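You operate a simulated robot arm through the tools that you are given. There is no shell and no other tool.

You are at the controls of a simulated two-armed robot. One attempt, no reset.

## Task
Discharge the rack's 16 uF capacitor below 5 V, then move it to the tray.
Fine: stand it up in the capacitor tray, park the test head, meter off; leave the other capacitors where they stand. Set down upright: what you pick out.

It is judged by the outcome, as a careful person would: the job done as asked, and still so three seconds after it is handed in. It fails if anything else is knocked over, pushed out of place, dropped, spilled or broken.

## Robot
Two 7-joint arms with two-finger parallel grippers on one trunk, on a base that drives. Base frame: it is fixed to the floor where the robot stands at the start and does not move with it; the origin is under the middle of the robot, x ahead of it, y to its left, z up; the surface under the hand at the start is at about z = 80. Lengths are in cm, angles in degrees, forces in N, time in s.
The left shoulder is at the start at [7, 13, 123.7], the right one opposite. With the tool pointing down near the work surface each hand reaches from about 10 to 48 cm from the robot's upright axis, wherever it stands, measured 20 degrees to its own side. Places, roughly: capacitor meter [60, 0, 80]; capacitor meter knob [60, 0, 90]; capacitor tray of the wiring bench [70, -30, 80]; test head button [40, 10, 90]; yellow test head [50, 10, 90]. Payload 1.57 kg a hand.
Tool frame (each hand has its own): the origin (TCP) lies between the finger pads and is the grasp point; the fingertips stand 3 cm ahead of it; z points along the fingers, y is the line along which they close. The gripper opens to 8 cm. The fingers are 1.7 cm wide and 1.2 cm thick; the gripper's body (4 by 8.2 cm) begins 8 cm behind the TCP.
Orientation is told as [roll, pitch, yaw] about the base's x, y, z axes, in that order, counted from this pose: with the fingers straight down and closing along the base's y, the tool's x points along the base's -x, its y along +y and its z along -z.

## Interface
- The arms move only by the tool arm_command. It takes "left_plan", "right_plan" or both (then of equal length, played together; a hand with none holds still); each is one flat list of numbers, 7 for each row, row after row: the opening, from 0 (shut) to 1 (fully open), then the shift along the tool's x, y, z in units of 150 mm (1.0 is 150 mm), then the turn, a rotation vector about the tool's x, y, z in units of 120 degrees (1.0 is 120 degrees). In form: [gripper, x, y, z, wx, wy, wz, gripper, x, y, z, wx, wy, wz, ...]. A call has 1 to 20 rows; each row is the pose to reach, as a shift and turn from the pose commanded when the call began, along the tool's axes at that moment. A call with a number of a shift or a turn outside -1 to 1 is refused whole. Each row takes 0.2 s and may step no farther than 5 cm and 8.6 degrees from the row before; otherwise, or with a gripper value out of range, the whole call is refused. Where a pose cannot be reached the arm comes as near as it can. A force on the tool above 90 N (or 10 N above the force at the start of the call, whichever is more), or a blocked arm, ends the call early, and 0.2 s more pass. The fingers move at their own pace (about 10.8 cm/s each) and stop on an object; they squeeze with about 36 N. The grip force told is the motor's: it shows also when the fingers shut on nothing. Time passes only in rows, and 0.2 s behind the last, so rows that repeat a pose let the fingers close. The reply holds the time, the measured pose of the TCP, the force on the tool along the base axes, the opening and the grip force, in the units named above and with some noise, with the torque about the TCP (base axes, N m) and any sound that the robot's microphone picked up, and new pictures: "pictures" is both (left out), scene, wrist or none (wrist: the cameras of the hands that moved).
- Cameras (640 x 400 px; columns grow to the right, rows downward): "scene" is now at [11.91, 0.81, 145.17]; the picture's right is [0.05, -1.00, 0.00], its down [-0.67, -0.03, -0.75] and it looks along [0.74, 0.03, -0.67] (base axes); focal length 257 px, centre (320, 200). "left" rides on the left gripper at [7.2, 0.7, -12.2] in its tool frame; the picture's right is [-0.09, 1.00, 0.00], its down [-0.84, -0.08, -0.54] and it looks along [-0.54, -0.05, 0.84] (tool axes); focal length 238 px, centre (320, 200). "right" rides on the right gripper at [7.2, -0.7, -12.2] in its tool frame; the picture's right is [0.09, 1.00, 0.00], its down [-0.84, 0.08, -0.54] and it looks along [-0.54, 0.05, 0.84] (tool axes); focal length 238 px, centre (320, 200). There is no depth. A picture from a camera that has moved, and an enlarged one, comes with that camera's place and axes in the base frame and with its lens. The place of the scene camera against the robot may be out by one fixed shift of up to 2.5 cm in any direction.
- raise_lower(by): slides the trunk up (or, below 0, down) by that many cm; the arms and the scene camera ride with it, the base frame stays. It gives what a move gives, with no picture.
- drive_base(legs): drives the robot by 1 to 6 legs, each [ahead, left, turn to the left] in cm, cm and degrees, along the robot's own axes; the way and the turn of a leg run together, so that a leg with both is an arc; at most 150 cm and 180 degrees a leg. The arms and the cameras ride along, it lands a little off, and it stops where it bumps. It gives what a move gives, and a new picture of the scene camera.
- head_to(pan, tilt): turns the head with the scene camera to pan (to the left, within 86 degrees either way) and tilt (down, from -29 to 69), counted from straight ahead of the robot. It gives what a move gives, and a new picture of the scene camera.
- zoom(camera, box): a new picture of the part [left, top, right, bottom] of that camera's present view, enlarged. The clock stands still meanwhile.
- hand_in(): hands the job in; it is judged then, once.

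Places have to be worked out from the pictures, the camera data and where the tool is seen. Open the grippers and draw the arms clear of the work before you hand the job in, unless the task says otherwise.

The tools are called after "Emit:" by a JSON object that holds its "name" and its "arguments". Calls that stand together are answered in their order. arm_command: Moves the arms, as the interface text tells. Its arguments: {"type":"object","properties":{"left_plan":{"type":"array","items":{"type":"number"}},"right_plan":{"type":"array","items":{"type":"number"}},"pictures":{"type":"string","enum":["both","scene","wrist","none"]}},"required":[]} The other tools are called the same way: raise_lower (by) slides the trunk up or down; drive_base (legs) drives the base; head_to (pan, tilt) turns the head that bears the scene camera; zoom (camera, box) takes an enlarged picture of a part of a camera's view; hand_in () hands the job in.

At the start:

```text
clock: 0.0
left_tcp_pos: [34.61, 15.23, 123.44]
left_tcp_rot: [-0.1, 0.0, 0.1]
left_contact_force: [-0.1, 0.0, 1.7]
left_moment: [0.01, 0.05, 0.0]
left_grip_width: 8.0
left_gripper_force: 0.0
right_tcp_pos: [34.1, -16.55, 126.29]
right_tcp_rot: [0.2, -0.1, -0.1]
right_contact_force: [0.2, 0.1, 1.3]
right_moment: [0.01, -0.03, 0.01]
right_grip_width: 7.99
right_gripper_force: 0.1
trunk travel left (down, up): [-87.5, 6.5]
robot x, y, heading: [0.53, 0.13, 0.3]
head pan, tilt: [2.6, 41.8]
```

scene: 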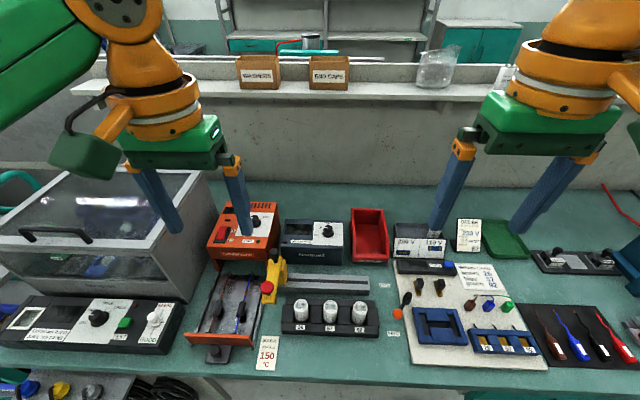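
right: 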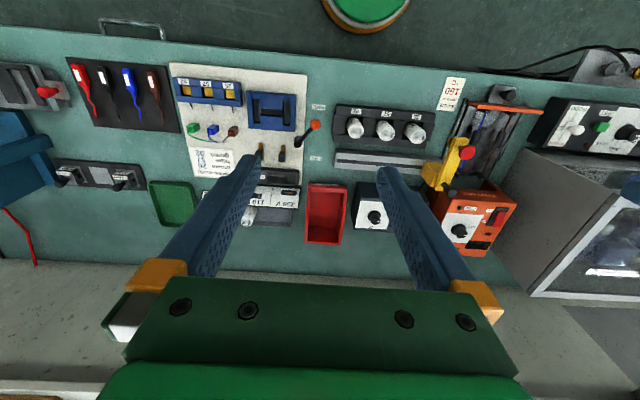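
left: 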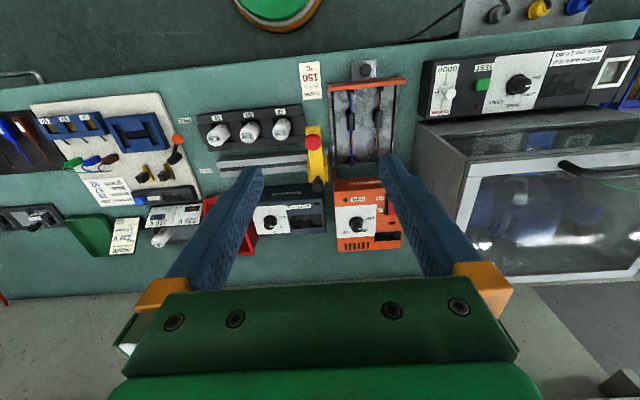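

I see a bench with a rack holding three capacitors, a yellow test head with a red button, a dark meter and several other items. I'll zoom in on the scene parts to read the labels.

Emit:
{"name": "zoom", "arguments": {"camera": "scene", "box": [260, 200, 420, 350]}}

Emit:
{"name": "zoom", "arguments": {"camera": "scene", "box": [180, 200, 340, 370]}}

Emit:
{"name": "zoom", "arguments": {"camera": "scene", "box": [380, 200, 640, 380]}}

Emit:
{"name": "zoom", "arguments": {"camera": "left", "box": [190, 90, 410, 260]}}

Emit:
{"name": "zoom", "arguments": {"camera": "right", "box": [300, 80, 530, 260]}}

```text
2.67 times, centred on (340, 275) of scene
camera zoom: at [11.91, 0.81, 145.17], right [0.05, -1.0, 0.0], down [-0.67, -0.03, -0.75], along [0.74, 0.03, -0.67], focal length 685 px, centre (267, 0)
```

zoom: 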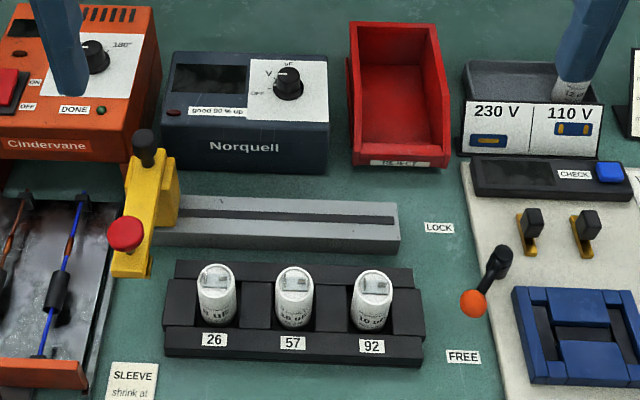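

```text
2.35 times, centred on (260, 285) of scene
camera zoom: at [11.91, 0.81, 145.17], right [0.05, -1.0, 0.0], down [-0.67, -0.03, -0.75], along [0.74, 0.03, -0.67], focal length 604 px, centre (461, 0)
```

zoom: 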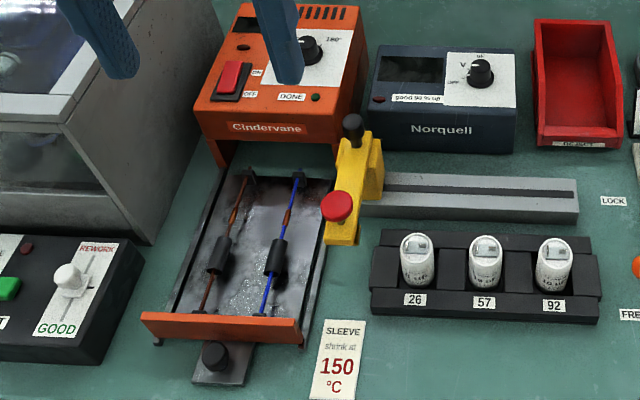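

```text
2.22 times, centred on (510, 290) of scene
camera zoom: at [11.91, 0.81, 145.17], right [0.05, -1.0, 0.0], down [-0.67, -0.03, -0.75], along [0.74, 0.03, -0.67], focal length 570 px, centre (-102, 0)
```

zoom: 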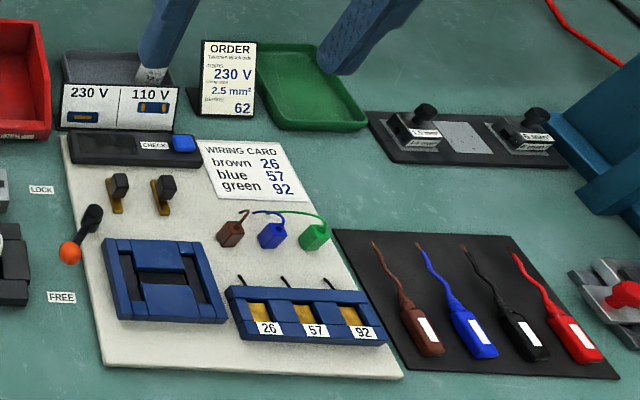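

```text
2.35 times, centred on (300, 175) of left
camera zoom: at [27.66, 15.96, 135.63], right [0.09, 1.0, 0.0], down [0.84, -0.07, 0.54], along [0.54, -0.05, -0.84], focal length 561 px, centre (367, 259)
```

zoom: 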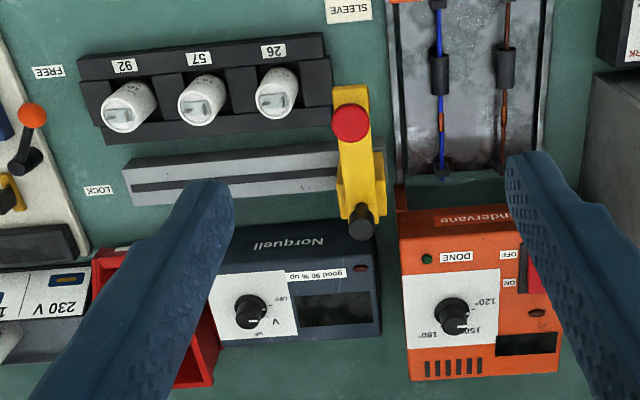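

```text
2.22 times, centred on (415, 170) of right
camera zoom: at [26.9, -17.22, 138.5], right [-0.09, 1.0, 0.0], down [0.84, 0.08, 0.54], along [0.54, 0.05, -0.84], focal length 530 px, centre (109, 267)
```

zoom: 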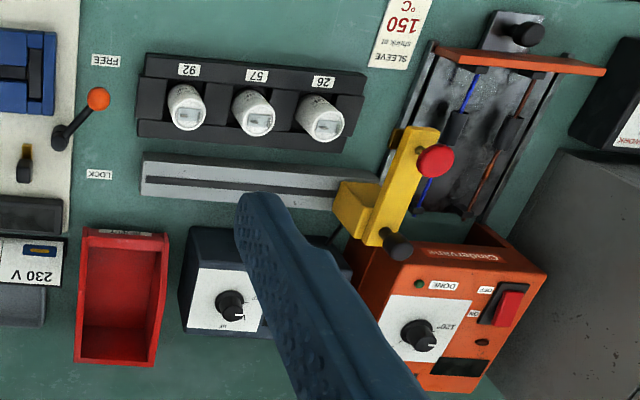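

The red bin looks like REJECT, and the grey tray at about [70,-29] sits behind a 230 V/110 V card. I'll zoom further to read the capacitor markings, the meter and the grey tray.

Emit:
{"name": "zoom", "arguments": {"camera": "scene", "box": [285, 290, 385, 345]}}

Emit:
{"name": "zoom", "arguments": {"camera": "scene", "box": [275, 210, 355, 260]}}

Emit:
{"name": "zoom", "arguments": {"camera": "scene", "box": [345, 200, 485, 285]}}

Emit:
{"name": "zoom", "arguments": {"camera": "scene", "box": [245, 235, 345, 305]}}

Emit:
{"name": "zoom", "arguments": {"camera": "right", "box": [180, 160, 360, 270]}}

Emit:
{"name": "zoom", "arguments": {"camera": "left", "box": [90, 180, 260, 280]}}

```text
6.40 times, centred on (335, 318) of scene
camera zoom: at [11.91, 0.81, 145.17], right [0.05, -1.0, 0.0], down [-0.67, -0.03, -0.75], along [0.74, 0.03, -0.67], focal length 1643 px, centre (224, -552)
```

zoom: 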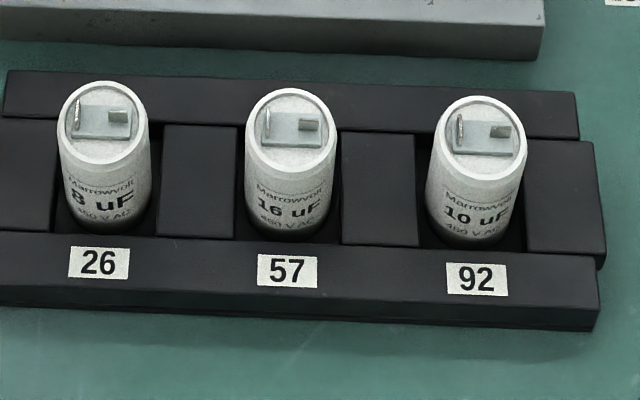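

```text
8.00 times, centred on (315, 235) of scene
camera zoom: at [11.91, 0.81, 145.17], right [0.05, -1.0, 0.0], down [-0.67, -0.03, -0.75], along [0.74, 0.03, -0.67], focal length 2054 px, centre (360, -80)
```

zoom: 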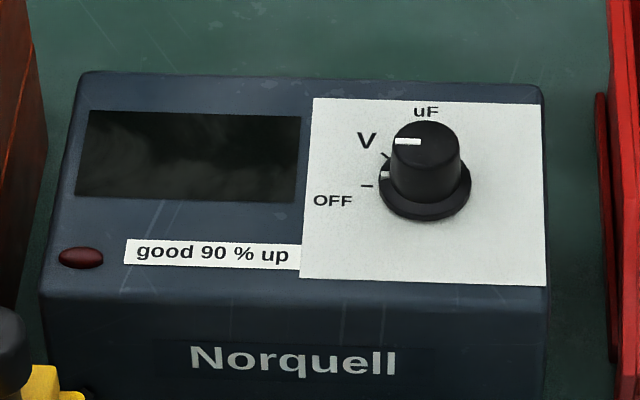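

```text
4.57 times, centred on (415, 242) of scene
camera zoom: at [11.91, 0.81, 145.17], right [0.05, -1.0, 0.0], down [-0.67, -0.03, -0.75], along [0.74, 0.03, -0.67], focal length 1174 px, centre (-114, 6)
```

zoom: 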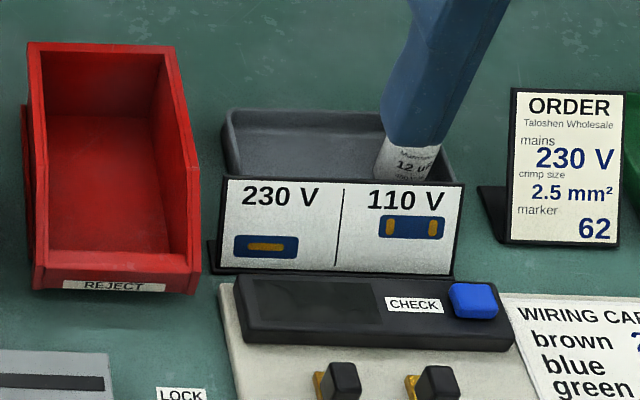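

```text
5.71 times, centred on (295, 270) of scene
camera zoom: at [11.91, 0.81, 145.17], right [0.05, -1.0, 0.0], down [-0.67, -0.03, -0.75], along [0.74, 0.03, -0.67], focal length 1467 px, centre (463, -200)
```

zoom: 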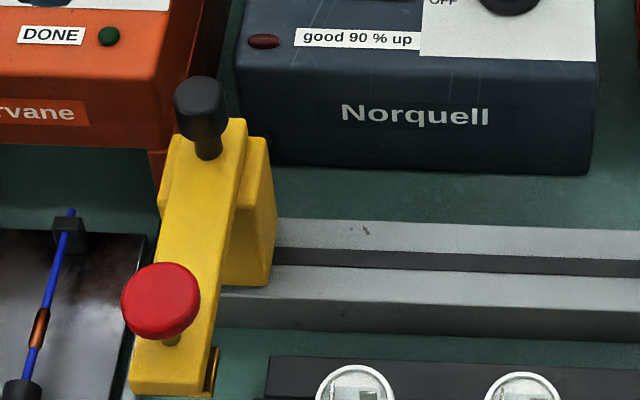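

```text
3.56 times, centred on (270, 215) of right
camera zoom: at [26.9, -17.22, 138.5], right [-0.09, 1.0, 0.0], down [0.84, 0.08, 0.54], along [0.54, 0.05, -0.84], focal length 848 px, centre (498, 147)
```

zoom: 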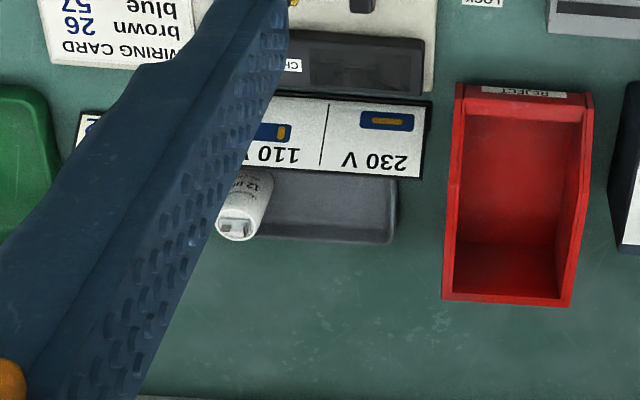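

```text
3.76 times, centred on (175, 230) of left
camera zoom: at [27.66, 15.96, 135.63], right [0.09, 1.0, 0.0], down [0.84, -0.07, 0.54], along [0.54, -0.05, -0.84], focal length 897 px, centre (866, 87)
```

zoom: 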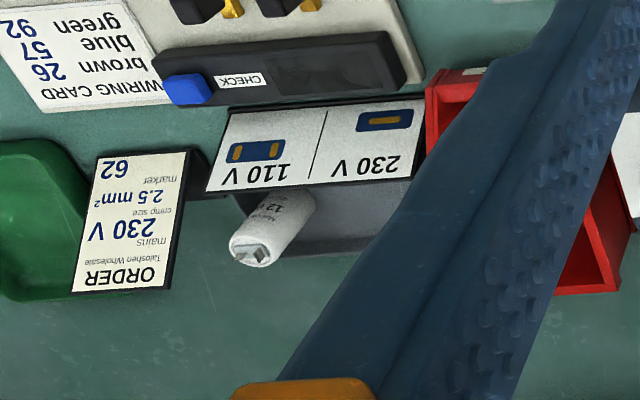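

The middle capacitor (57) is the 16 uF one. The grey tray, which already holds a 12 uF capacitor, is the tray. The meter knob points to OFF. Before driving closer I'll tilt the head down to see the bench edge.

Emit:
{"name": "head_to", "arguments": {"pan": 0, "tilt": 69}}

```text
clock: 0.9
left_tcp_pos: [34.72, 15.28, 123.35]
left_tcp_rot: [-0.1, -0.1, 0.3]
left_contact_force: [-0.2, 0.5, 0.1]
left_moment: [0.02, -0.01, 0.0]
left_grip_width: 8.0
left_gripper_force: 0.1
right_tcp_pos: [34.13, -16.39, 126.21]
right_tcp_rot: [0.1, -0.1, 0.0]
right_contact_force: [-0.1, 0.2, 0.1]
right_moment: [-0.01, -0.02, 0.03]
right_grip_width: 7.97
right_gripper_force: 0.1
trunk travel left (down, up): [-87.5, 6.5]
robot x, y, heading: [0.04, -0.01, -0.0]
head pan, tilt: [0.0, 68.8]
camera scene: at [9.14, 0.43, 141.83], right [0.0, -1.0, 0.0], down [-0.93, 0.0, -0.36], along [0.36, 0.0, -0.93], focal length 257 px, centre (320, 200)
```

scene: 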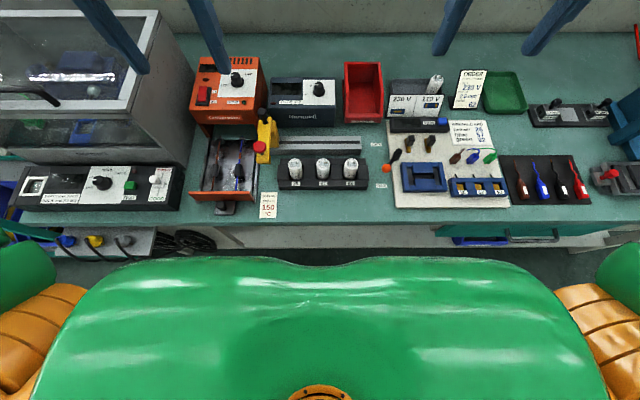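

The bench front edge is at about x=27 and the arms hang well above everything. I'll drive ahead 12 cm and see whether the base stays clear.

Emit:
{"name": "drive_base", "arguments": {"legs": [[12, 0, 0]]}}

```text
clock: 2.2
left_tcp_pos: [46.51, 15.14, 123.48]
left_tcp_rot: [-0.2, -0.1, 0.3]
left_contact_force: [-1.0, 0.3, 0.4]
left_moment: [0.0, -0.04, 0.01]
left_grip_width: 8.02
left_gripper_force: 0.0
right_tcp_pos: [45.84, -16.52, 126.44]
right_tcp_rot: [0.1, -0.4, 0.0]
right_contact_force: [0.0, 0.3, -0.6]
right_moment: [-0.01, -0.02, 0.01]
right_grip_width: 7.99
right_gripper_force: 0.0
trunk travel left (down, up): [-87.5, 6.5]
robot x, y, heading: [12.7, 0.28, 0.1]
head pan, tilt: [0.0, 68.8]
camera scene: at [20.94, 0.43, 141.87], right [0.0, -1.0, 0.0], down [-0.93, 0.0, -0.37], along [0.37, 0.0, -0.93], focal length 257 px, centre (320, 200)
```

scene: 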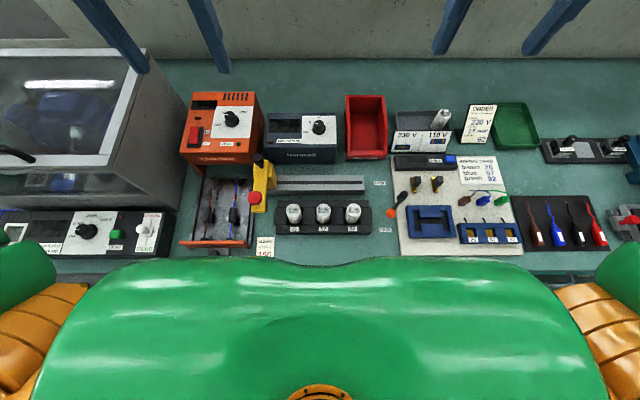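

No bump, and the TCPs moved about 11.8 cm. The knob at x≈60 is still borderline, so I'll go 6 cm farther and then tilt the head up a bit to see the work.

Emit:
{"name": "drive_base", "arguments": {"legs": [[6, 0, 0]]}}

Emit:
{"name": "head_to", "arguments": {"pan": 0, "tilt": 55}}

```text
clock: 3.0
left_tcp_pos: [47.71, 15.14, 123.49]
left_tcp_rot: [-0.1, -0.1, 0.3]
left_contact_force: [0.2, -1.0, -0.4]
left_moment: [0.01, 0.01, 0.0]
left_grip_width: 8.01
left_gripper_force: 0.0
right_tcp_pos: [47.03, -16.45, 126.27]
right_tcp_rot: [0.1, 0.0, 0.0]
right_contact_force: [0.4, 0.0, -0.2]
right_moment: [0.02, -0.02, -0.03]
right_grip_width: 8.04
right_gripper_force: 0.2
trunk travel left (down, up): [-87.5, 6.5]
robot x, y, heading: [13.12, -0.01, 0.2]
head pan, tilt: [0.0, 68.8]
stopped in leg 1: the robot was blocked; the commanded pose is now the measured one
camera scene: at [22.1, 0.44, 141.83], right [0.0, -1.0, 0.0], down [-0.93, 0.0, -0.36], along [0.36, 0.0, -0.93], focal length 257 px, centre (320, 200)
```

scene: 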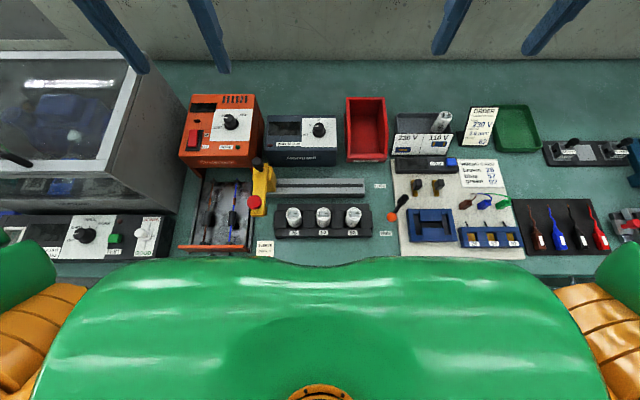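

```text
clock: 3.7
left_tcp_pos: [47.72, 15.3, 123.33]
left_tcp_rot: [-0.2, 0.1, 0.3]
left_contact_force: [-0.3, 0.1, 0.5]
left_moment: [-0.01, 0.01, -0.06]
left_grip_width: 8.02
left_gripper_force: 0.0
right_tcp_pos: [47.16, -16.52, 126.25]
right_tcp_rot: [0.1, -0.1, 0.1]
right_contact_force: [0.6, -0.6, 0.5]
right_moment: [-0.01, 0.01, -0.01]
right_grip_width: 7.99
right_gripper_force: 0.1
trunk travel left (down, up): [-87.5, 6.5]
robot x, y, heading: [13.09, -0.15, 0.2]
head pan, tilt: [0.0, 55.0]
camera scene: at [23.84, 0.44, 143.36], right [0.0, -1.0, 0.0], down [-0.82, 0.0, -0.57], along [0.57, 0.0, -0.82], focal length 257 px, centre (320, 200)
```

scene: 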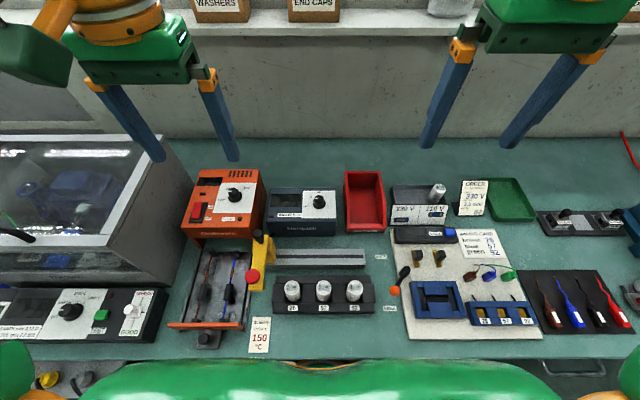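

The base is blocked at x≈13, so that is my closest stand, and far targets will need a tilted tool. I'll take fresh full views from both wrist cameras to triangulate the meter, test head, capacitors and tray.

Emit:
{"name": "zoom", "arguments": {"camera": "left", "box": [0, 0, 640, 400]}}

Emit:
{"name": "zoom", "arguments": {"camera": "right", "box": [0, 0, 640, 400]}}

Emit:
{"name": "zoom", "arguments": {"camera": "scene", "box": [230, 170, 400, 320]}}

```text
1.00 times, centred on (320, 200) of left (not enlarged: the box is as wide or as high as the picture)
camera zoom: at [40.73, 15.99, 135.63], right [0.09, 1.0, 0.0], down [0.84, -0.07, 0.54], along [0.54, -0.05, -0.84], focal length 238 px, centre (320, 200)
```

zoom: 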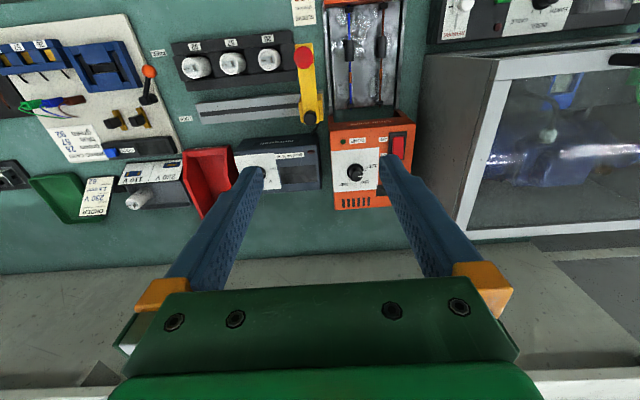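

```text
1.00 times, centred on (320, 200) of right (not enlarged: the box is as wide or as high as the picture)
camera zoom: at [40.01, -17.19, 138.48], right [-0.09, 1.0, 0.0], down [0.84, 0.08, 0.54], along [0.54, 0.05, -0.84], focal length 238 px, centre (320, 200)
```

zoom: 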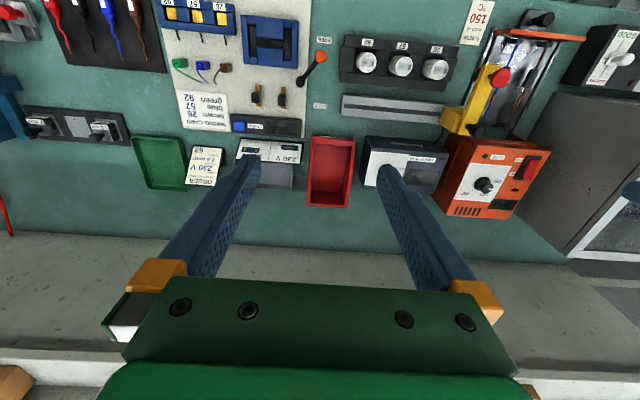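

```text
2.67 times, centred on (315, 245) of scene
camera zoom: at [23.84, 0.44, 143.36], right [0.0, -1.0, 0.0], down [-0.82, 0.0, -0.57], along [0.57, 0.0, -0.82], focal length 685 px, centre (333, 80)
```

zoom: 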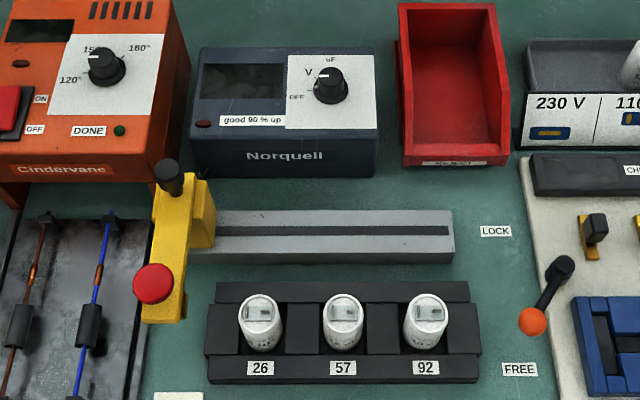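

Triangulating gives the red button at about [41.7, 13.2, 94], the 16 uF capacitor's top at about [41.7, -0.9, 85] and the knob at about [61, 0.3, 90]. I'll bring the left hand above the meter knob, staying high, to view it closely.

Emit:
{"name": "arm_command", "arguments": {"left_plan": [1, -0.111, -0.156, 0.144, 0, 0, 0, 1, -0.222, -0.311, 0.289, 0, 0, 0, 1, -0.333, -0.467, 0.433, 0, 0, 0, 1, -0.444, -0.622, 0.578, 0, 0, 0, 1, -0.556, -0.778, 0.722, 0, 0, 0, 1, -0.667, -0.933, 0.867, 0, 0, 0], "pictures": "both"}}

```text
clock: 5.1
left_tcp_pos: [57.37, 1.08, 110.06]
left_tcp_rot: [0.0, 0.0, 0.2]
left_contact_force: [0.5, 0.0, 0.0]
left_moment: [0.02, 0.01, 0.0]
left_grip_width: 7.99
left_gripper_force: 0.0
right_tcp_pos: [47.22, -16.61, 126.3]
right_tcp_rot: [0.2, -0.1, 0.0]
right_contact_force: [-0.6, 0.0, 0.4]
right_moment: [0.01, 0.0, 0.05]
right_grip_width: 8.02
right_gripper_force: 0.0
trunk travel left (down, up): [-87.5, 6.5]
robot x, y, heading: [13.32, 0.26, 0.5]
head pan, tilt: [0.0, 55.0]
camera scene: at [23.83, 0.24, 143.36], right [0.0, -1.0, 0.0], down [-0.82, 0.0, -0.57], along [0.57, 0.0, -0.82], focal length 257 px, centre (320, 200)
camera left: at [50.42, 1.78, 122.26], right [0.09, 1.0, 0.0], down [0.84, -0.07, 0.54], along [0.54, -0.05, -0.84], focal length 238 px, centre (320, 200)
```

scene: 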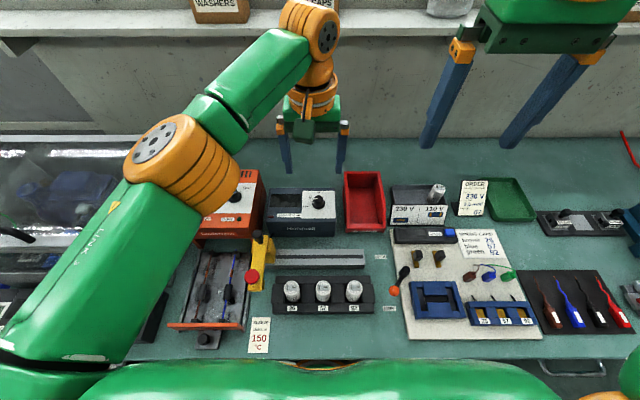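
left: 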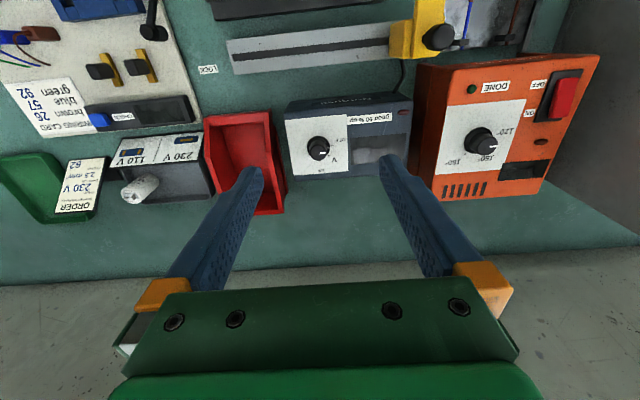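

The knob triangulates to about [63.2, 0.3, 88.5], near the limit of reach with a vertical tool. I'll zoom in on the meter and test head to judge the panel tilt and knob pointer.

Emit:
{"name": "zoom", "arguments": {"camera": "left", "box": [270, 80, 430, 190]}}

Emit:
{"name": "zoom", "arguments": {"camera": "left", "box": [360, 0, 500, 90]}}

Emit:
{"name": "zoom", "arguments": {"camera": "left", "box": [100, 110, 290, 230]}}

Emit:
{"name": "zoom", "arguments": {"camera": "right", "box": [330, 20, 550, 190]}}

```text
3.64 times, centred on (350, 135) of left
camera zoom: at [50.42, 1.78, 122.26], right [0.09, 1.0, 0.0], down [0.84, -0.07, 0.54], along [0.54, -0.05, -0.84], focal length 867 px, centre (211, 436)
```

zoom: 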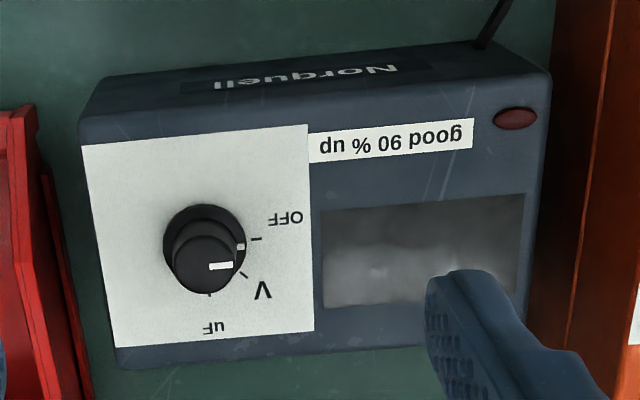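

```text
4.44 times, centred on (430, 45) of left
camera zoom: at [50.42, 1.78, 122.26], right [0.09, 1.0, 0.0], down [0.84, -0.07, 0.54], along [0.54, -0.05, -0.84], focal length 1059 px, centre (-169, 889)
```

zoom: 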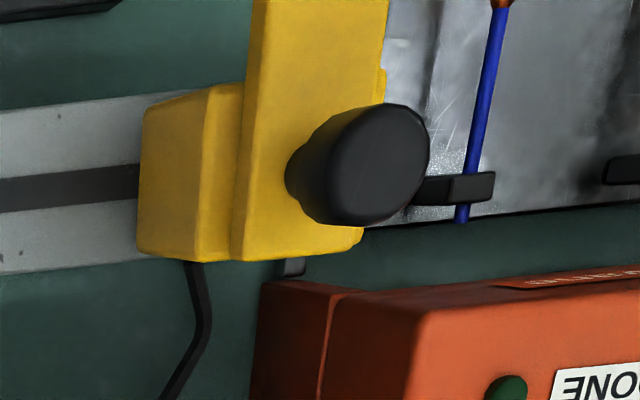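

```text
3.33 times, centred on (195, 170) of left
camera zoom: at [50.42, 1.78, 122.26], right [0.09, 1.0, 0.0], down [0.84, -0.07, 0.54], along [0.54, -0.05, -0.84], focal length 794 px, centre (737, 300)
```

zoom: 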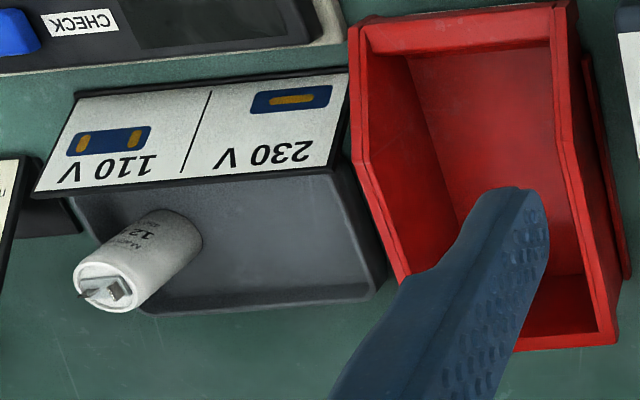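

```text
2.35 times, centred on (440, 105) of right
camera zoom: at [40.01, -17.38, 138.46], right [-0.09, 1.0, 0.0], down [0.84, 0.08, 0.54], along [0.54, 0.05, -0.84], focal length 561 px, centre (38, 424)
```

zoom: 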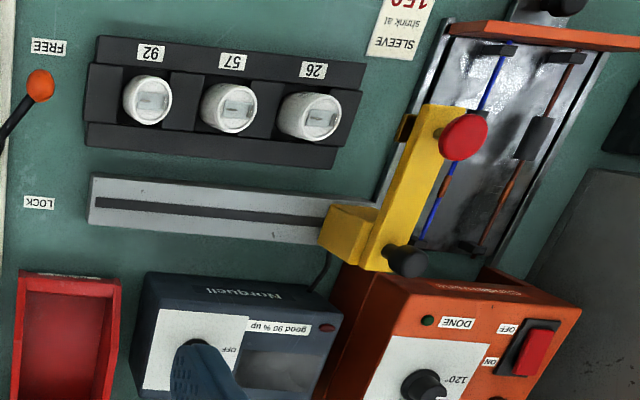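

The panel triangulates to z≈88.2, and the knob to [62.9, 0.3] with its top near z=91. I'll move the left hand to directly above the knob at z≈100 and check that it can reach there.

Emit:
{"name": "arm_command", "arguments": {"left_plan": [0.8, -0.123, -0.018, 0.222, 0, 0, 0, 0.8, -0.246, -0.036, 0.444, 0, 0, 0, 0.8, -0.37, -0.053, 0.667, 0, 0, 0, 0.8, -0.37, -0.053, 0.667, 0, 0, 0], "pictures": "wrist"}}

```text
clock: 6.1
left_tcp_pos: [58.89, 1.7, 100.71]
left_tcp_rot: [-0.1, 0.0, 0.2]
left_contact_force: [-0.4, 0.8, -0.1]
left_moment: [-0.02, 0.02, -0.01]
left_grip_width: 6.38
left_gripper_force: 0.0
left hand out of reach, approached as far as the arm can: row 1, 2, 3, 4
right_tcp_pos: [47.21, -16.49, 126.35]
right_tcp_rot: [0.1, -0.2, 0.0]
right_contact_force: [-0.4, -0.4, -0.4]
right_moment: [0.0, -0.01, -0.01]
right_grip_width: 8.01
right_gripper_force: 0.0
trunk travel left (down, up): [-87.5, 6.5]
robot x, y, heading: [13.15, -0.09, 0.2]
head pan, tilt: [0.0, 55.0]
camera left: at [51.79, 2.48, 112.84], right [0.09, 1.0, 0.0], down [0.84, -0.07, 0.54], along [0.54, -0.05, -0.84], focal length 238 px, centre (320, 200)
```

left: 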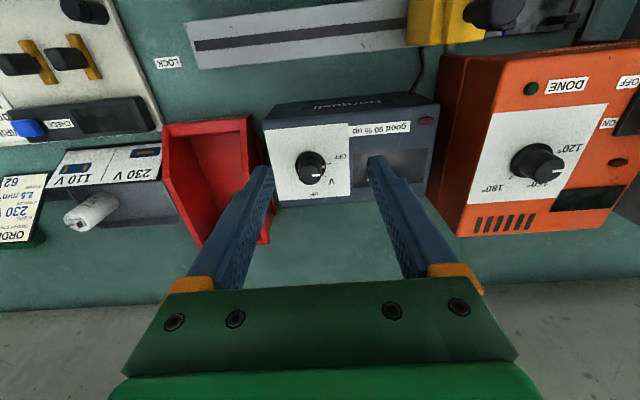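

With the tool vertical the left hand stops at x≈58.9, about 4 cm short. Turning the robot right will bring the left shoulder forward, so I'll first raise and pull back the left hand for clearance.

Emit:
{"name": "arm_command", "arguments": {"left_plan": [0.8, 0.133, 0, -0.267, 0, 0, 0, 0.8, 0.267, 0, -0.533, 0, 0, 0, 0.8, 0.4, 0, -0.733, 0, 0, 0], "pictures": "none"}}

Emit:
{"name": "drive_base", "arguments": {"legs": [[-0.7, 0, 0], [0, 0, -35]]}}

```text
clock: 6.9
left_tcp_pos: [56.95, 0.73, 112.64]
left_tcp_rot: [-0.2, 0.2, 0.2]
left_contact_force: [-0.6, -0.1, -0.4]
left_moment: [0.0, 0.01, 0.0]
left_grip_width: 6.4
left_gripper_force: 0.0
left hand out of reach, approached as far as the arm can: row 1, 2, 3
right_tcp_pos: [47.17, -16.37, 126.28]
right_tcp_rot: [-0.1, 0.0, 0.1]
right_contact_force: [0.1, -0.4, 0.1]
right_moment: [0.01, 0.0, 0.02]
right_grip_width: 8.0
right_gripper_force: 0.1
trunk travel left (down, up): [-87.5, 6.5]
robot x, y, heading: [13.14, -0.3, 0.0]
head pan, tilt: [0.0, 55.0]
```

```text
clock: 9.3
left_tcp_pos: [49.01, -24.5, 112.55]
left_tcp_rot: [-0.2, 0.1, -34.5]
left_contact_force: [-0.5, 0.5, 1.3]
left_moment: [-0.01, -0.01, -0.01]
left_grip_width: 6.41
left_gripper_force: 0.0
right_tcp_pos: [31.0, -32.94, 126.32]
right_tcp_rot: [0.0, -0.1, -34.8]
right_contact_force: [0.6, -0.5, -0.2]
right_moment: [0.0, -0.04, 0.01]
right_grip_width: 7.99
right_gripper_force: 0.1
trunk travel left (down, up): [-87.5, 6.5]
robot x, y, heading: [12.26, 0.12, -34.7]
head pan, tilt: [0.0, 55.0]
camera scene: at [20.96, -6.5, 143.36], right [-0.57, -0.82, 0.0], down [-0.67, 0.47, -0.57], along [0.47, -0.33, -0.82], focal length 257 px, centre (320, 200)
```

scene: 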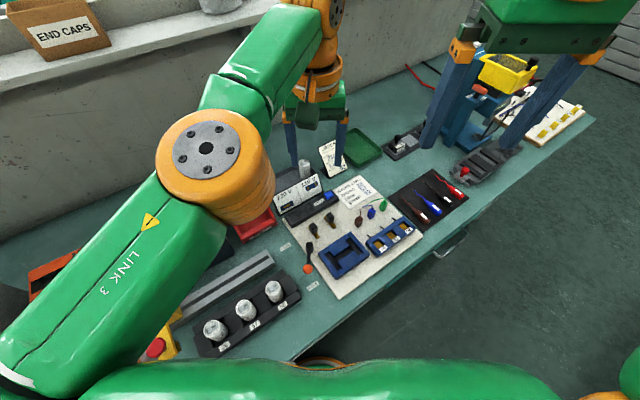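

The base turned to -34.7° freely. I'll pan the head left to look at the bench and swing the left hand back toward the meter at z≈112, returning the tool yaw to zero on the way.

Emit:
{"name": "arm_command", "arguments": {"left_plan": [0.8, 0.017, 0.19, 0, 0, 0, -0.0575, 0.8, 0.034, 0.38, 0, 0, 0, -0.115, 0.8, 0.052, 0.57, 0, 0, 0, -0.1725, 0.8, 0.069, 0.76, 0, 0, 0, -0.23, 0.8, 0.086, 0.95, 0, 0, 0, -0.2875], "pictures": "none"}}

Emit:
{"name": "head_to", "arguments": {"pan": 40, "tilt": 50}}

```text
clock: 10.5
left_tcp_pos: [48.81, -22.51, 118.01]
left_tcp_rot: [0.1, 0.1, 0.1]
left_contact_force: [1.3, -0.6, 0.1]
left_moment: [-0.01, 0.01, -0.02]
left_grip_width: 6.4
left_gripper_force: 0.1
left hand out of reach, approached as far as the arm can: row 1, 2, 3, 4, 5
right_tcp_pos: [30.96, -33.09, 126.24]
right_tcp_rot: [0.1, -0.1, -34.7]
right_contact_force: [-0.2, 0.4, -1.0]
right_moment: [0.01, -0.02, 0.02]
right_grip_width: 7.98
right_gripper_force: 0.0
trunk travel left (down, up): [-87.5, 6.5]
robot x, y, heading: [12.15, 0.02, -34.8]
head pan, tilt: [0.0, 55.0]
```

```text
clock: 11.6
left_tcp_pos: [49.03, -22.42, 117.96]
left_tcp_rot: [0.2, 0.4, 0.0]
left_contact_force: [-0.5, 0.2, 0.4]
left_moment: [-0.01, -0.01, -0.01]
left_grip_width: 6.4
left_gripper_force: 0.0
right_tcp_pos: [30.91, -32.97, 126.35]
right_tcp_rot: [0.1, -0.1, -34.8]
right_contact_force: [-0.8, 0.3, 1.2]
right_moment: [-0.02, 0.0, -0.02]
right_grip_width: 7.99
right_gripper_force: 0.0
trunk travel left (down, up): [-87.5, 6.5]
robot x, y, heading: [12.43, -0.25, -34.8]
head pan, tilt: [40.0, 50.0]
camera scene: at [22.62, -1.74, 144.02], right [0.09, -1.0, 0.0], down [-0.76, -0.07, -0.64], along [0.64, 0.06, -0.77], focal length 257 px, centre (320, 200)
```

scene: 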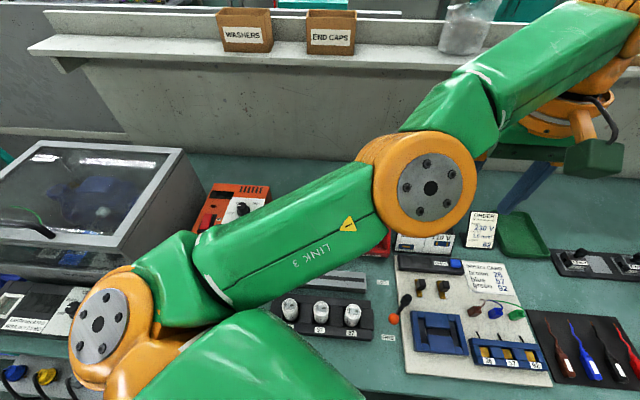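

The arm reached the yaw but not the position, probably because of a wrist joint limit relative to the robot. I'll turn the tool back to the robot's own heading at the same commanded place and see whether the position is then reached.

Emit:
{"name": "arm_command", "arguments": {"left_plan": [0.8, 0, 0, 0, 0, 0, 0.0575, 0.8, 0, 0, 0, 0, 0, 0.115, 0.8, 0, 0, 0, 0, 0, 0.1725, 0.8, 0, 0, 0, 0, 0, 0.23, 0.8, 0, 0, 0, 0, 0, 0.2875, 0.8, 0, 0, 0, 0, 0, 0.2875], "pictures": "scene"}}

```text
clock: 13.0
left_tcp_pos: [48.42, -22.98, 117.56]
left_tcp_rot: [0.0, 0.2, -34.6]
left_contact_force: [0.2, -0.2, 0.4]
left_moment: [-0.03, -0.01, 0.0]
left_grip_width: 6.38
left_gripper_force: 0.0
right_tcp_pos: [30.98, -33.01, 126.35]
right_tcp_rot: [0.1, -0.1, -34.8]
right_contact_force: [0.1, -0.4, 1.1]
right_moment: [0.0, 0.02, 0.03]
right_grip_width: 8.01
right_gripper_force: 0.0
trunk travel left (down, up): [-87.5, 6.5]
robot x, y, heading: [12.59, 0.31, -34.7]
head pan, tilt: [40.0, 50.0]
camera scene: at [22.65, -1.73, 144.02], right [0.09, -1.0, 0.0], down [-0.76, -0.07, -0.64], along [0.64, 0.06, -0.77], focal length 257 px, centre (320, 200)
```

scene: 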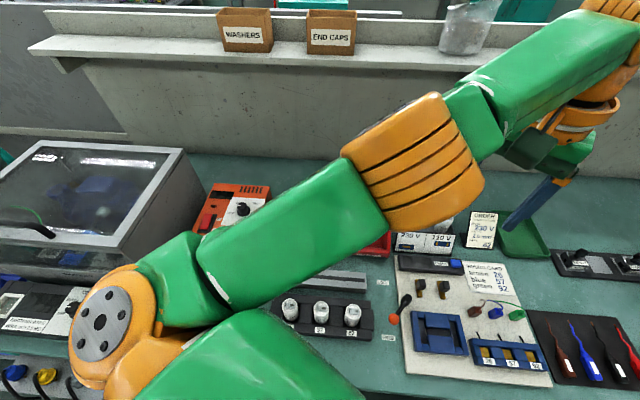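

The orientation responds but the position does not, and the arm looks stretched. I'll test by commanding a retraction of 9 cm toward the robot and watch where the hand goes.

Emit:
{"name": "arm_command", "arguments": {"left_plan": [0.8, 0.2, 0, 0, 0, 0, 0, 0.8, 0.4, 0, 0, 0, 0, 0, 0.8, 0.6, 0, 0, 0, 0, 0, 0.8, 0.6, 0, 0, 0, 0, 0], "pictures": "scene"}}

```text
clock: 14.0
left_tcp_pos: [46.51, -22.91, 119.99]
left_tcp_rot: [-0.2, 0.3, -34.6]
left_contact_force: [-0.3, -0.1, -0.7]
left_moment: [0.04, 0.01, -0.02]
left_grip_width: 6.4
left_gripper_force: 0.0
left hand out of reach, approached as far as the arm can: row 1, 2, 3, 4
right_tcp_pos: [30.98, -33.08, 126.35]
right_tcp_rot: [0.1, -0.1, -34.8]
right_contact_force: [-0.2, 0.2, 0.3]
right_moment: [0.01, -0.01, 0.02]
right_grip_width: 8.03
right_gripper_force: 0.1
trunk travel left (down, up): [-87.5, 6.5]
robot x, y, heading: [12.39, -0.16, -34.7]
head pan, tilt: [40.0, 50.0]
camera scene: at [22.69, -1.73, 144.01], right [0.09, -1.0, 0.0], down [-0.76, -0.07, -0.64], along [0.64, 0.06, -0.77], focal length 257 px, centre (320, 200)
```

scene: 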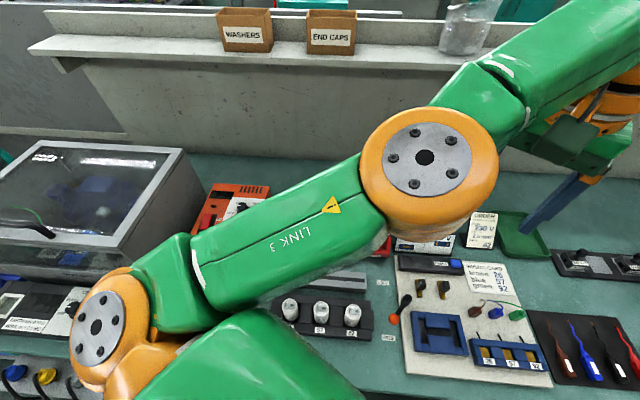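

The hand only crept up, so the arm is probably stuck in a near-singular, stretched posture. I'll try a move that is mostly straight down with a slight retraction to bend the elbow.

Emit:
{"name": "arm_command", "arguments": {"left_plan": [0.8, 0.03, 0, 0.17, 0, 0, 0, 0.8, 0.06, 0, 0.34, 0, 0, 0, 0.8, 0.1, 0, 0.51, 0, 0, 0, 0.8, 0.13, 0, 0.68, 0, 0, 0, 0.8, 0.13, 0, 0.68, 0, 0, 0], "pictures": "both"}}

```text
clock: 15.2
left_tcp_pos: [49.21, -24.8, 110.62]
left_tcp_rot: [-0.1, 0.2, -34.5]
left_contact_force: [-0.6, 0.6, -0.1]
left_moment: [0.03, 0.01, 0.0]
left_grip_width: 6.4
left_gripper_force: 0.0
left hand out of reach, approached as far as the arm can: row 1, 2, 3, 4, 5
right_tcp_pos: [30.99, -32.98, 126.24]
right_tcp_rot: [0.1, -0.1, -34.8]
right_contact_force: [-0.3, 0.0, 0.0]
right_moment: [0.0, 0.04, 0.0]
right_grip_width: 8.01
right_gripper_force: 0.1
trunk travel left (down, up): [-87.5, 6.5]
robot x, y, heading: [12.77, 0.16, -34.8]
head pan, tilt: [40.0, 50.0]
camera scene: at [22.67, -1.74, 144.02], right [0.09, -1.0, 0.0], down [-0.76, -0.07, -0.64], along [0.64, 0.06, -0.77], focal length 257 px, centre (320, 200)
camera left: at [43.85, -20.05, 122.79], right [0.64, 0.77, 0.0], down [0.65, -0.54, 0.54], along [0.41, -0.35, -0.84], focal length 238 px, centre (320, 200)
```

scene: 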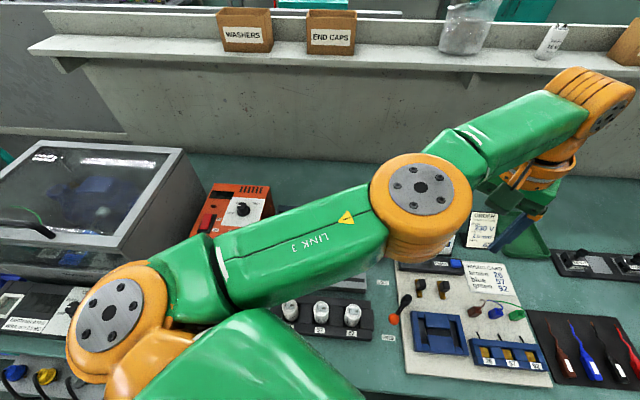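
left: 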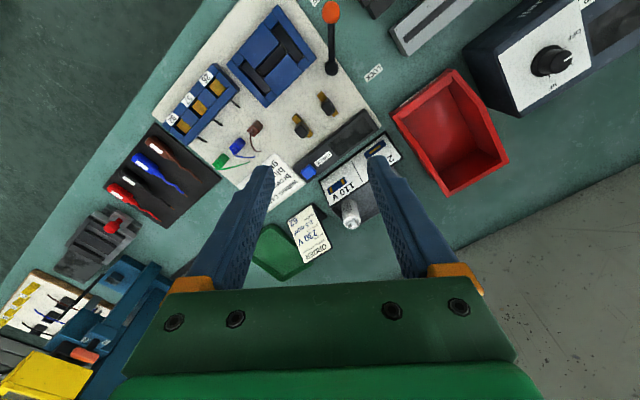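

The hand just slides along its maximum-reach sphere. I'll command a 9 cm retraction and hold that target over many rows to give the arm time to fold its elbow.

Emit:
{"name": "arm_command", "arguments": {"left_plan": [0.8, 0.2, 0, 0, 0, 0, 0, 0.8, 0.4, 0, 0, 0, 0, 0, 0.8, 0.6, 0, 0, 0, 0, 0, 0.8, 0.6, 0, 0, 0, 0, 0, 0.8, 0.6, 0, 0, 0, 0, 0, 0.8, 0.6, 0, 0, 0, 0, 0, 0.8, 0.6, 0, 0, 0, 0, 0, 0.8, 0.6, 0, 0, 0, 0, 0, 0.8, 0.6, 0, 0, 0, 0, 0, 0.8, 0.6, 0, 0, 0, 0, 0], "pictures": "scene"}}

```text
clock: 17.4
left_tcp_pos: [41.52, -19.63, 110.45]
left_tcp_rot: [0.0, -0.1, -34.6]
left_contact_force: [0.2, 0.2, 0.4]
left_moment: [0.03, -0.01, -0.01]
left_grip_width: 6.41
left_gripper_force: 0.0
left hand out of reach, approached as far as the arm can: row 1, 2, 3, 4, 5, 6, 7
right_tcp_pos: [30.52, -33.2, 126.29]
right_tcp_rot: [0.3, -0.1, -34.9]
right_contact_force: [-0.7, -0.8, 0.4]
right_moment: [0.01, 0.0, 0.02]
right_grip_width: 8.02
right_gripper_force: 0.1
trunk travel left (down, up): [-87.5, 6.5]
robot x, y, heading: [12.1, -0.05, -34.9]
head pan, tilt: [40.0, 50.0]
camera scene: at [22.16, -1.97, 144.05], right [0.09, -1.0, 0.0], down [-0.76, -0.07, -0.65], along [0.64, 0.06, -0.76], focal length 257 px, centre (320, 200)
```

scene: 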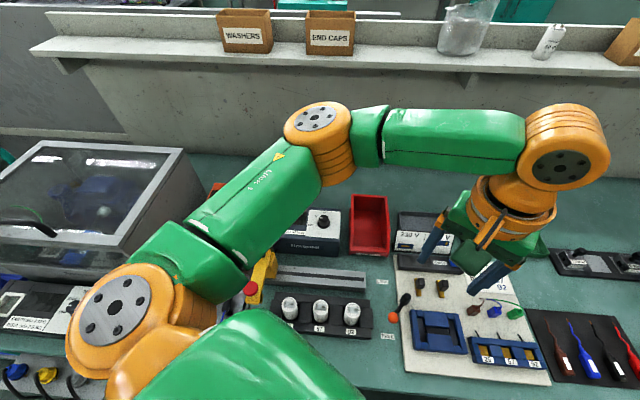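

The arm is free again at [41.5,-19.6,110.5]; the commanded pose follows the measured one when a target is out of reach. I'll turn the base another 15° right for more reach margin toward the knob.

Emit:
{"name": "drive_base", "arguments": {"legs": [[0, 0, -15]]}}

Emit:
{"name": "head_to", "arguments": {"pan": 50, "tilt": 50}}

```text
clock: 18.7
left_tcp_pos: [35.94, -26.51, 110.56]
left_tcp_rot: [-0.1, 0.1, -49.6]
left_contact_force: [-0.5, 0.3, -0.3]
left_moment: [-0.03, -0.02, 0.01]
left_grip_width: 6.39
left_gripper_force: 0.1
right_tcp_pos: [21.79, -36.74, 126.28]
right_tcp_rot: [0.0, -0.1, -50.0]
right_contact_force: [-0.6, -1.5, -0.7]
right_moment: [0.01, 0.04, 0.0]
right_grip_width: 7.99
right_gripper_force: 0.2
trunk travel left (down, up): [-87.5, 6.5]
robot x, y, heading: [12.08, -0.06, -49.7]
head pan, tilt: [40.0, 50.0]
camera scene: at [21.74, -4.71, 144.01], right [-0.17, -0.99, 0.0], down [-0.76, 0.13, -0.64], along [0.63, -0.11, -0.77], focal length 257 px, centre (320, 200)
```

scene: 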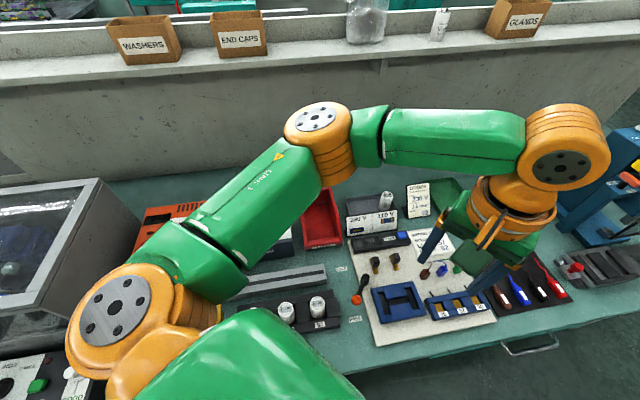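

```text
clock: 19.4
left_tcp_pos: [35.88, -26.52, 110.57]
left_tcp_rot: [-0.1, 0.1, -49.7]
left_contact_force: [-0.4, -0.6, 0.2]
left_moment: [0.02, 0.0, 0.01]
left_grip_width: 6.4
left_gripper_force: 0.1
right_tcp_pos: [21.66, -36.56, 126.21]
right_tcp_rot: [0.1, -0.2, -49.9]
right_contact_force: [-0.6, -0.6, -0.7]
right_moment: [-0.02, 0.02, 0.02]
right_grip_width: 7.99
right_gripper_force: 0.0
trunk travel left (down, up): [-87.5, 6.5]
robot x, y, heading: [12.27, 0.1, -50.0]
head pan, tilt: [50.0, 50.0]
camera scene: at [21.8, -3.39, 144.02], right [0.0, -1.0, 0.0], down [-0.77, 0.0, -0.64], along [0.64, 0.0, -0.77], focal length 257 px, centre (320, 200)
```

scene: 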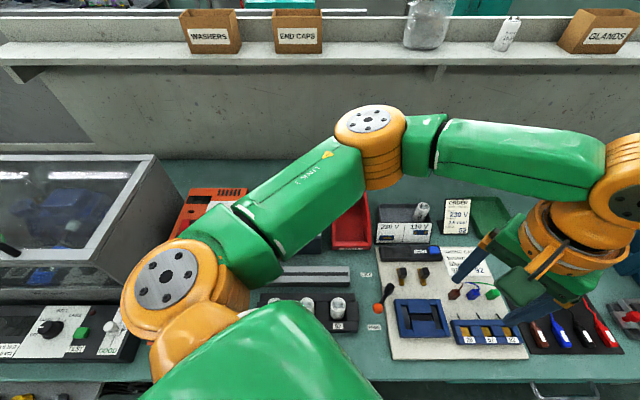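

Robot heading is -50° and the left shoulder is now at about [26.9, 3.1]. I'll sweep the left hand along an arc around that shoulder at z≈110 toward the knob, turning its yaw along with it.

Emit:
{"name": "arm_command", "arguments": {"left_plan": [0.8, -0.032, 0.193, 0, 0, 0, -0.033, 0.8, -0.064, 0.387, 0, 0, 0, -0.067, 0.8, -0.096, 0.58, 0, 0, 0, -0.1, 0.8, -0.128, 0.773, 0, 0, 0, -0.133, 0.8, -0.16, 0.967, 0, 0, 0, -0.167, 0.8, -0.16, 0.967, 0, 0, 0, -0.167], "pictures": "scene"}}

```text
clock: 20.8
left_tcp_pos: [48.4, -18.93, 110.33]
left_tcp_rot: [-0.1, 0.3, -29.5]
left_contact_force: [-0.7, -0.2, 0.1]
left_moment: [0.02, -0.07, -0.01]
left_grip_width: 6.39
left_gripper_force: 0.0
right_tcp_pos: [21.76, -36.65, 126.23]
right_tcp_rot: [0.2, -0.1, -49.9]
right_contact_force: [0.5, 0.0, -0.3]
right_moment: [0.01, -0.01, 0.0]
right_grip_width: 7.98
right_gripper_force: 0.0
trunk travel left (down, up): [-87.5, 6.5]
robot x, y, heading: [12.29, -0.19, -49.9]
head pan, tilt: [50.0, 50.0]
camera scene: at [21.77, -3.41, 144.02], right [0.0, -1.0, 0.0], down [-0.77, 0.0, -0.64], along [0.64, 0.0, -0.77], focal length 257 px, centre (320, 200)
```

scene: 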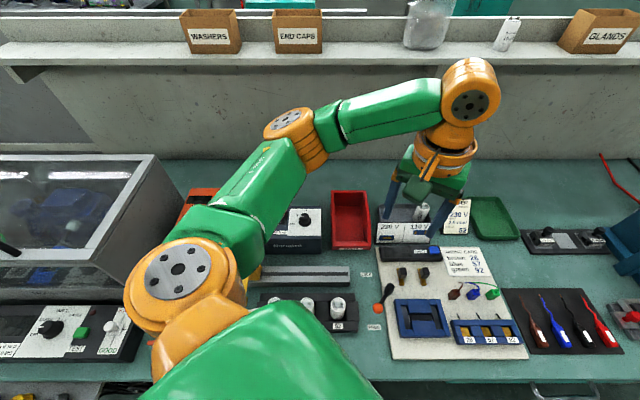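

The arc works and the elbow stays bent. I continue toward the knob with the next segment, at the same height.

Emit:
{"name": "arm_command", "arguments": {"left_plan": [0.8, -0.01, 0.193, 0, 0, 0, -0.033, 0.8, -0.02, 0.387, 0, 0, 0, -0.067, 0.8, -0.03, 0.58, 0, 0, 0, -0.1, 0.8, -0.04, 0.773, 0, 0, 0, -0.133, 0.8, -0.052, 0.967, 0, 0, 0, -0.167, 0.8, -0.052, 0.967, 0, 0, 0, -0.167], "pictures": "none"}}

```text
clock: 22.2
left_tcp_pos: [56.37, -6.68, 110.23]
left_tcp_rot: [0.0, 0.2, -9.5]
left_contact_force: [0.4, 0.3, -0.6]
left_moment: [-0.02, 0.0, 0.02]
left_grip_width: 6.41
left_gripper_force: 0.1
right_tcp_pos: [21.78, -36.69, 126.16]
right_tcp_rot: [0.2, -0.1, -49.9]
right_contact_force: [-0.3, -0.7, -0.2]
right_moment: [-0.02, 0.02, -0.01]
right_grip_width: 8.03
right_gripper_force: 0.1
trunk travel left (down, up): [-87.5, 6.5]
robot x, y, heading: [12.13, 0.03, -49.9]
head pan, tilt: [50.0, 50.0]
```

At [56.4,-6.7,110.2]. Next I move over the knob to about [62.9, 0.3, 101] with the yaw at +15°, then check with the wrist camera.

Emit:
{"name": "arm_command", "arguments": {"left_plan": [0.75, -0.088, 0.132, 0.153, 0, 0, -0.051, 0.75, -0.176, 0.265, 0.306, 0, 0, -0.102, 0.75, -0.265, 0.397, 0.46, 0, 0, -0.153, 0.75, -0.353, 0.529, 0.613, 0, 0, -0.204, 0.75, -0.353, 0.529, 0.613, 0, 0, -0.204], "pictures": "both"}}

```text
clock: 23.4
left_tcp_pos: [62.72, 0.61, 101.15]
left_tcp_rot: [0.1, 0.2, 15.0]
left_contact_force: [0.9, 0.0, -0.4]
left_moment: [-0.02, 0.01, 0.0]
left_grip_width: 6.03
left_gripper_force: 0.2
right_tcp_pos: [21.71, -36.71, 126.32]
right_tcp_rot: [0.2, 0.0, -49.9]
right_contact_force: [-0.3, 0.4, -0.1]
right_moment: [-0.03, -0.01, -0.01]
right_grip_width: 7.99
right_gripper_force: 0.1
trunk travel left (down, up): [-87.5, 6.5]
robot x, y, heading: [12.44, -0.07, -49.8]
head pan, tilt: [50.0, 50.0]
camera scene: at [21.81, -3.37, 144.02], right [0.0, -1.0, 0.0], down [-0.77, 0.0, -0.64], along [0.64, 0.0, -0.77], focal length 257 px, centre (320, 200)
camera left: at [55.73, -0.51, 113.41], right [-0.17, 0.99, 0.0], down [0.83, 0.14, 0.54], along [0.53, 0.09, -0.84], focal length 238 px, centre (320, 200)
```

scene: 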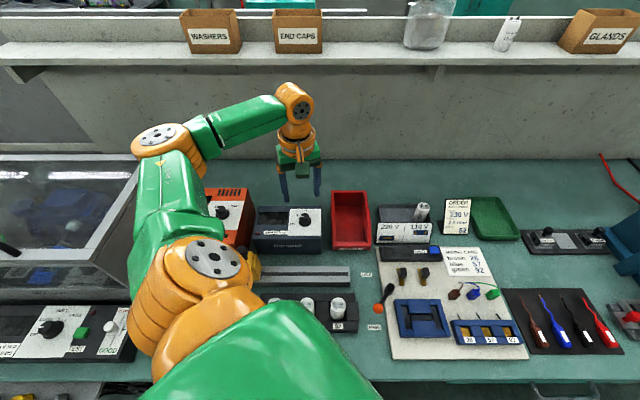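
left: 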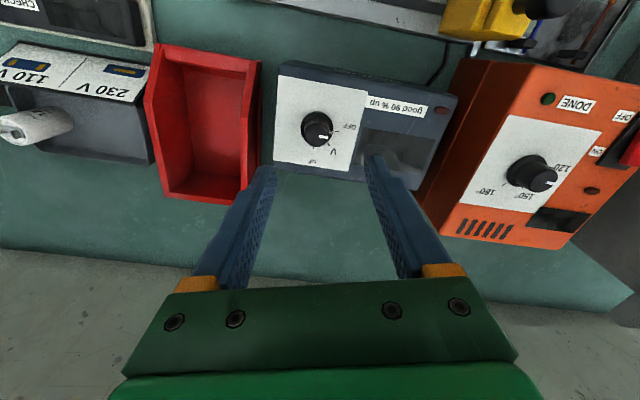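

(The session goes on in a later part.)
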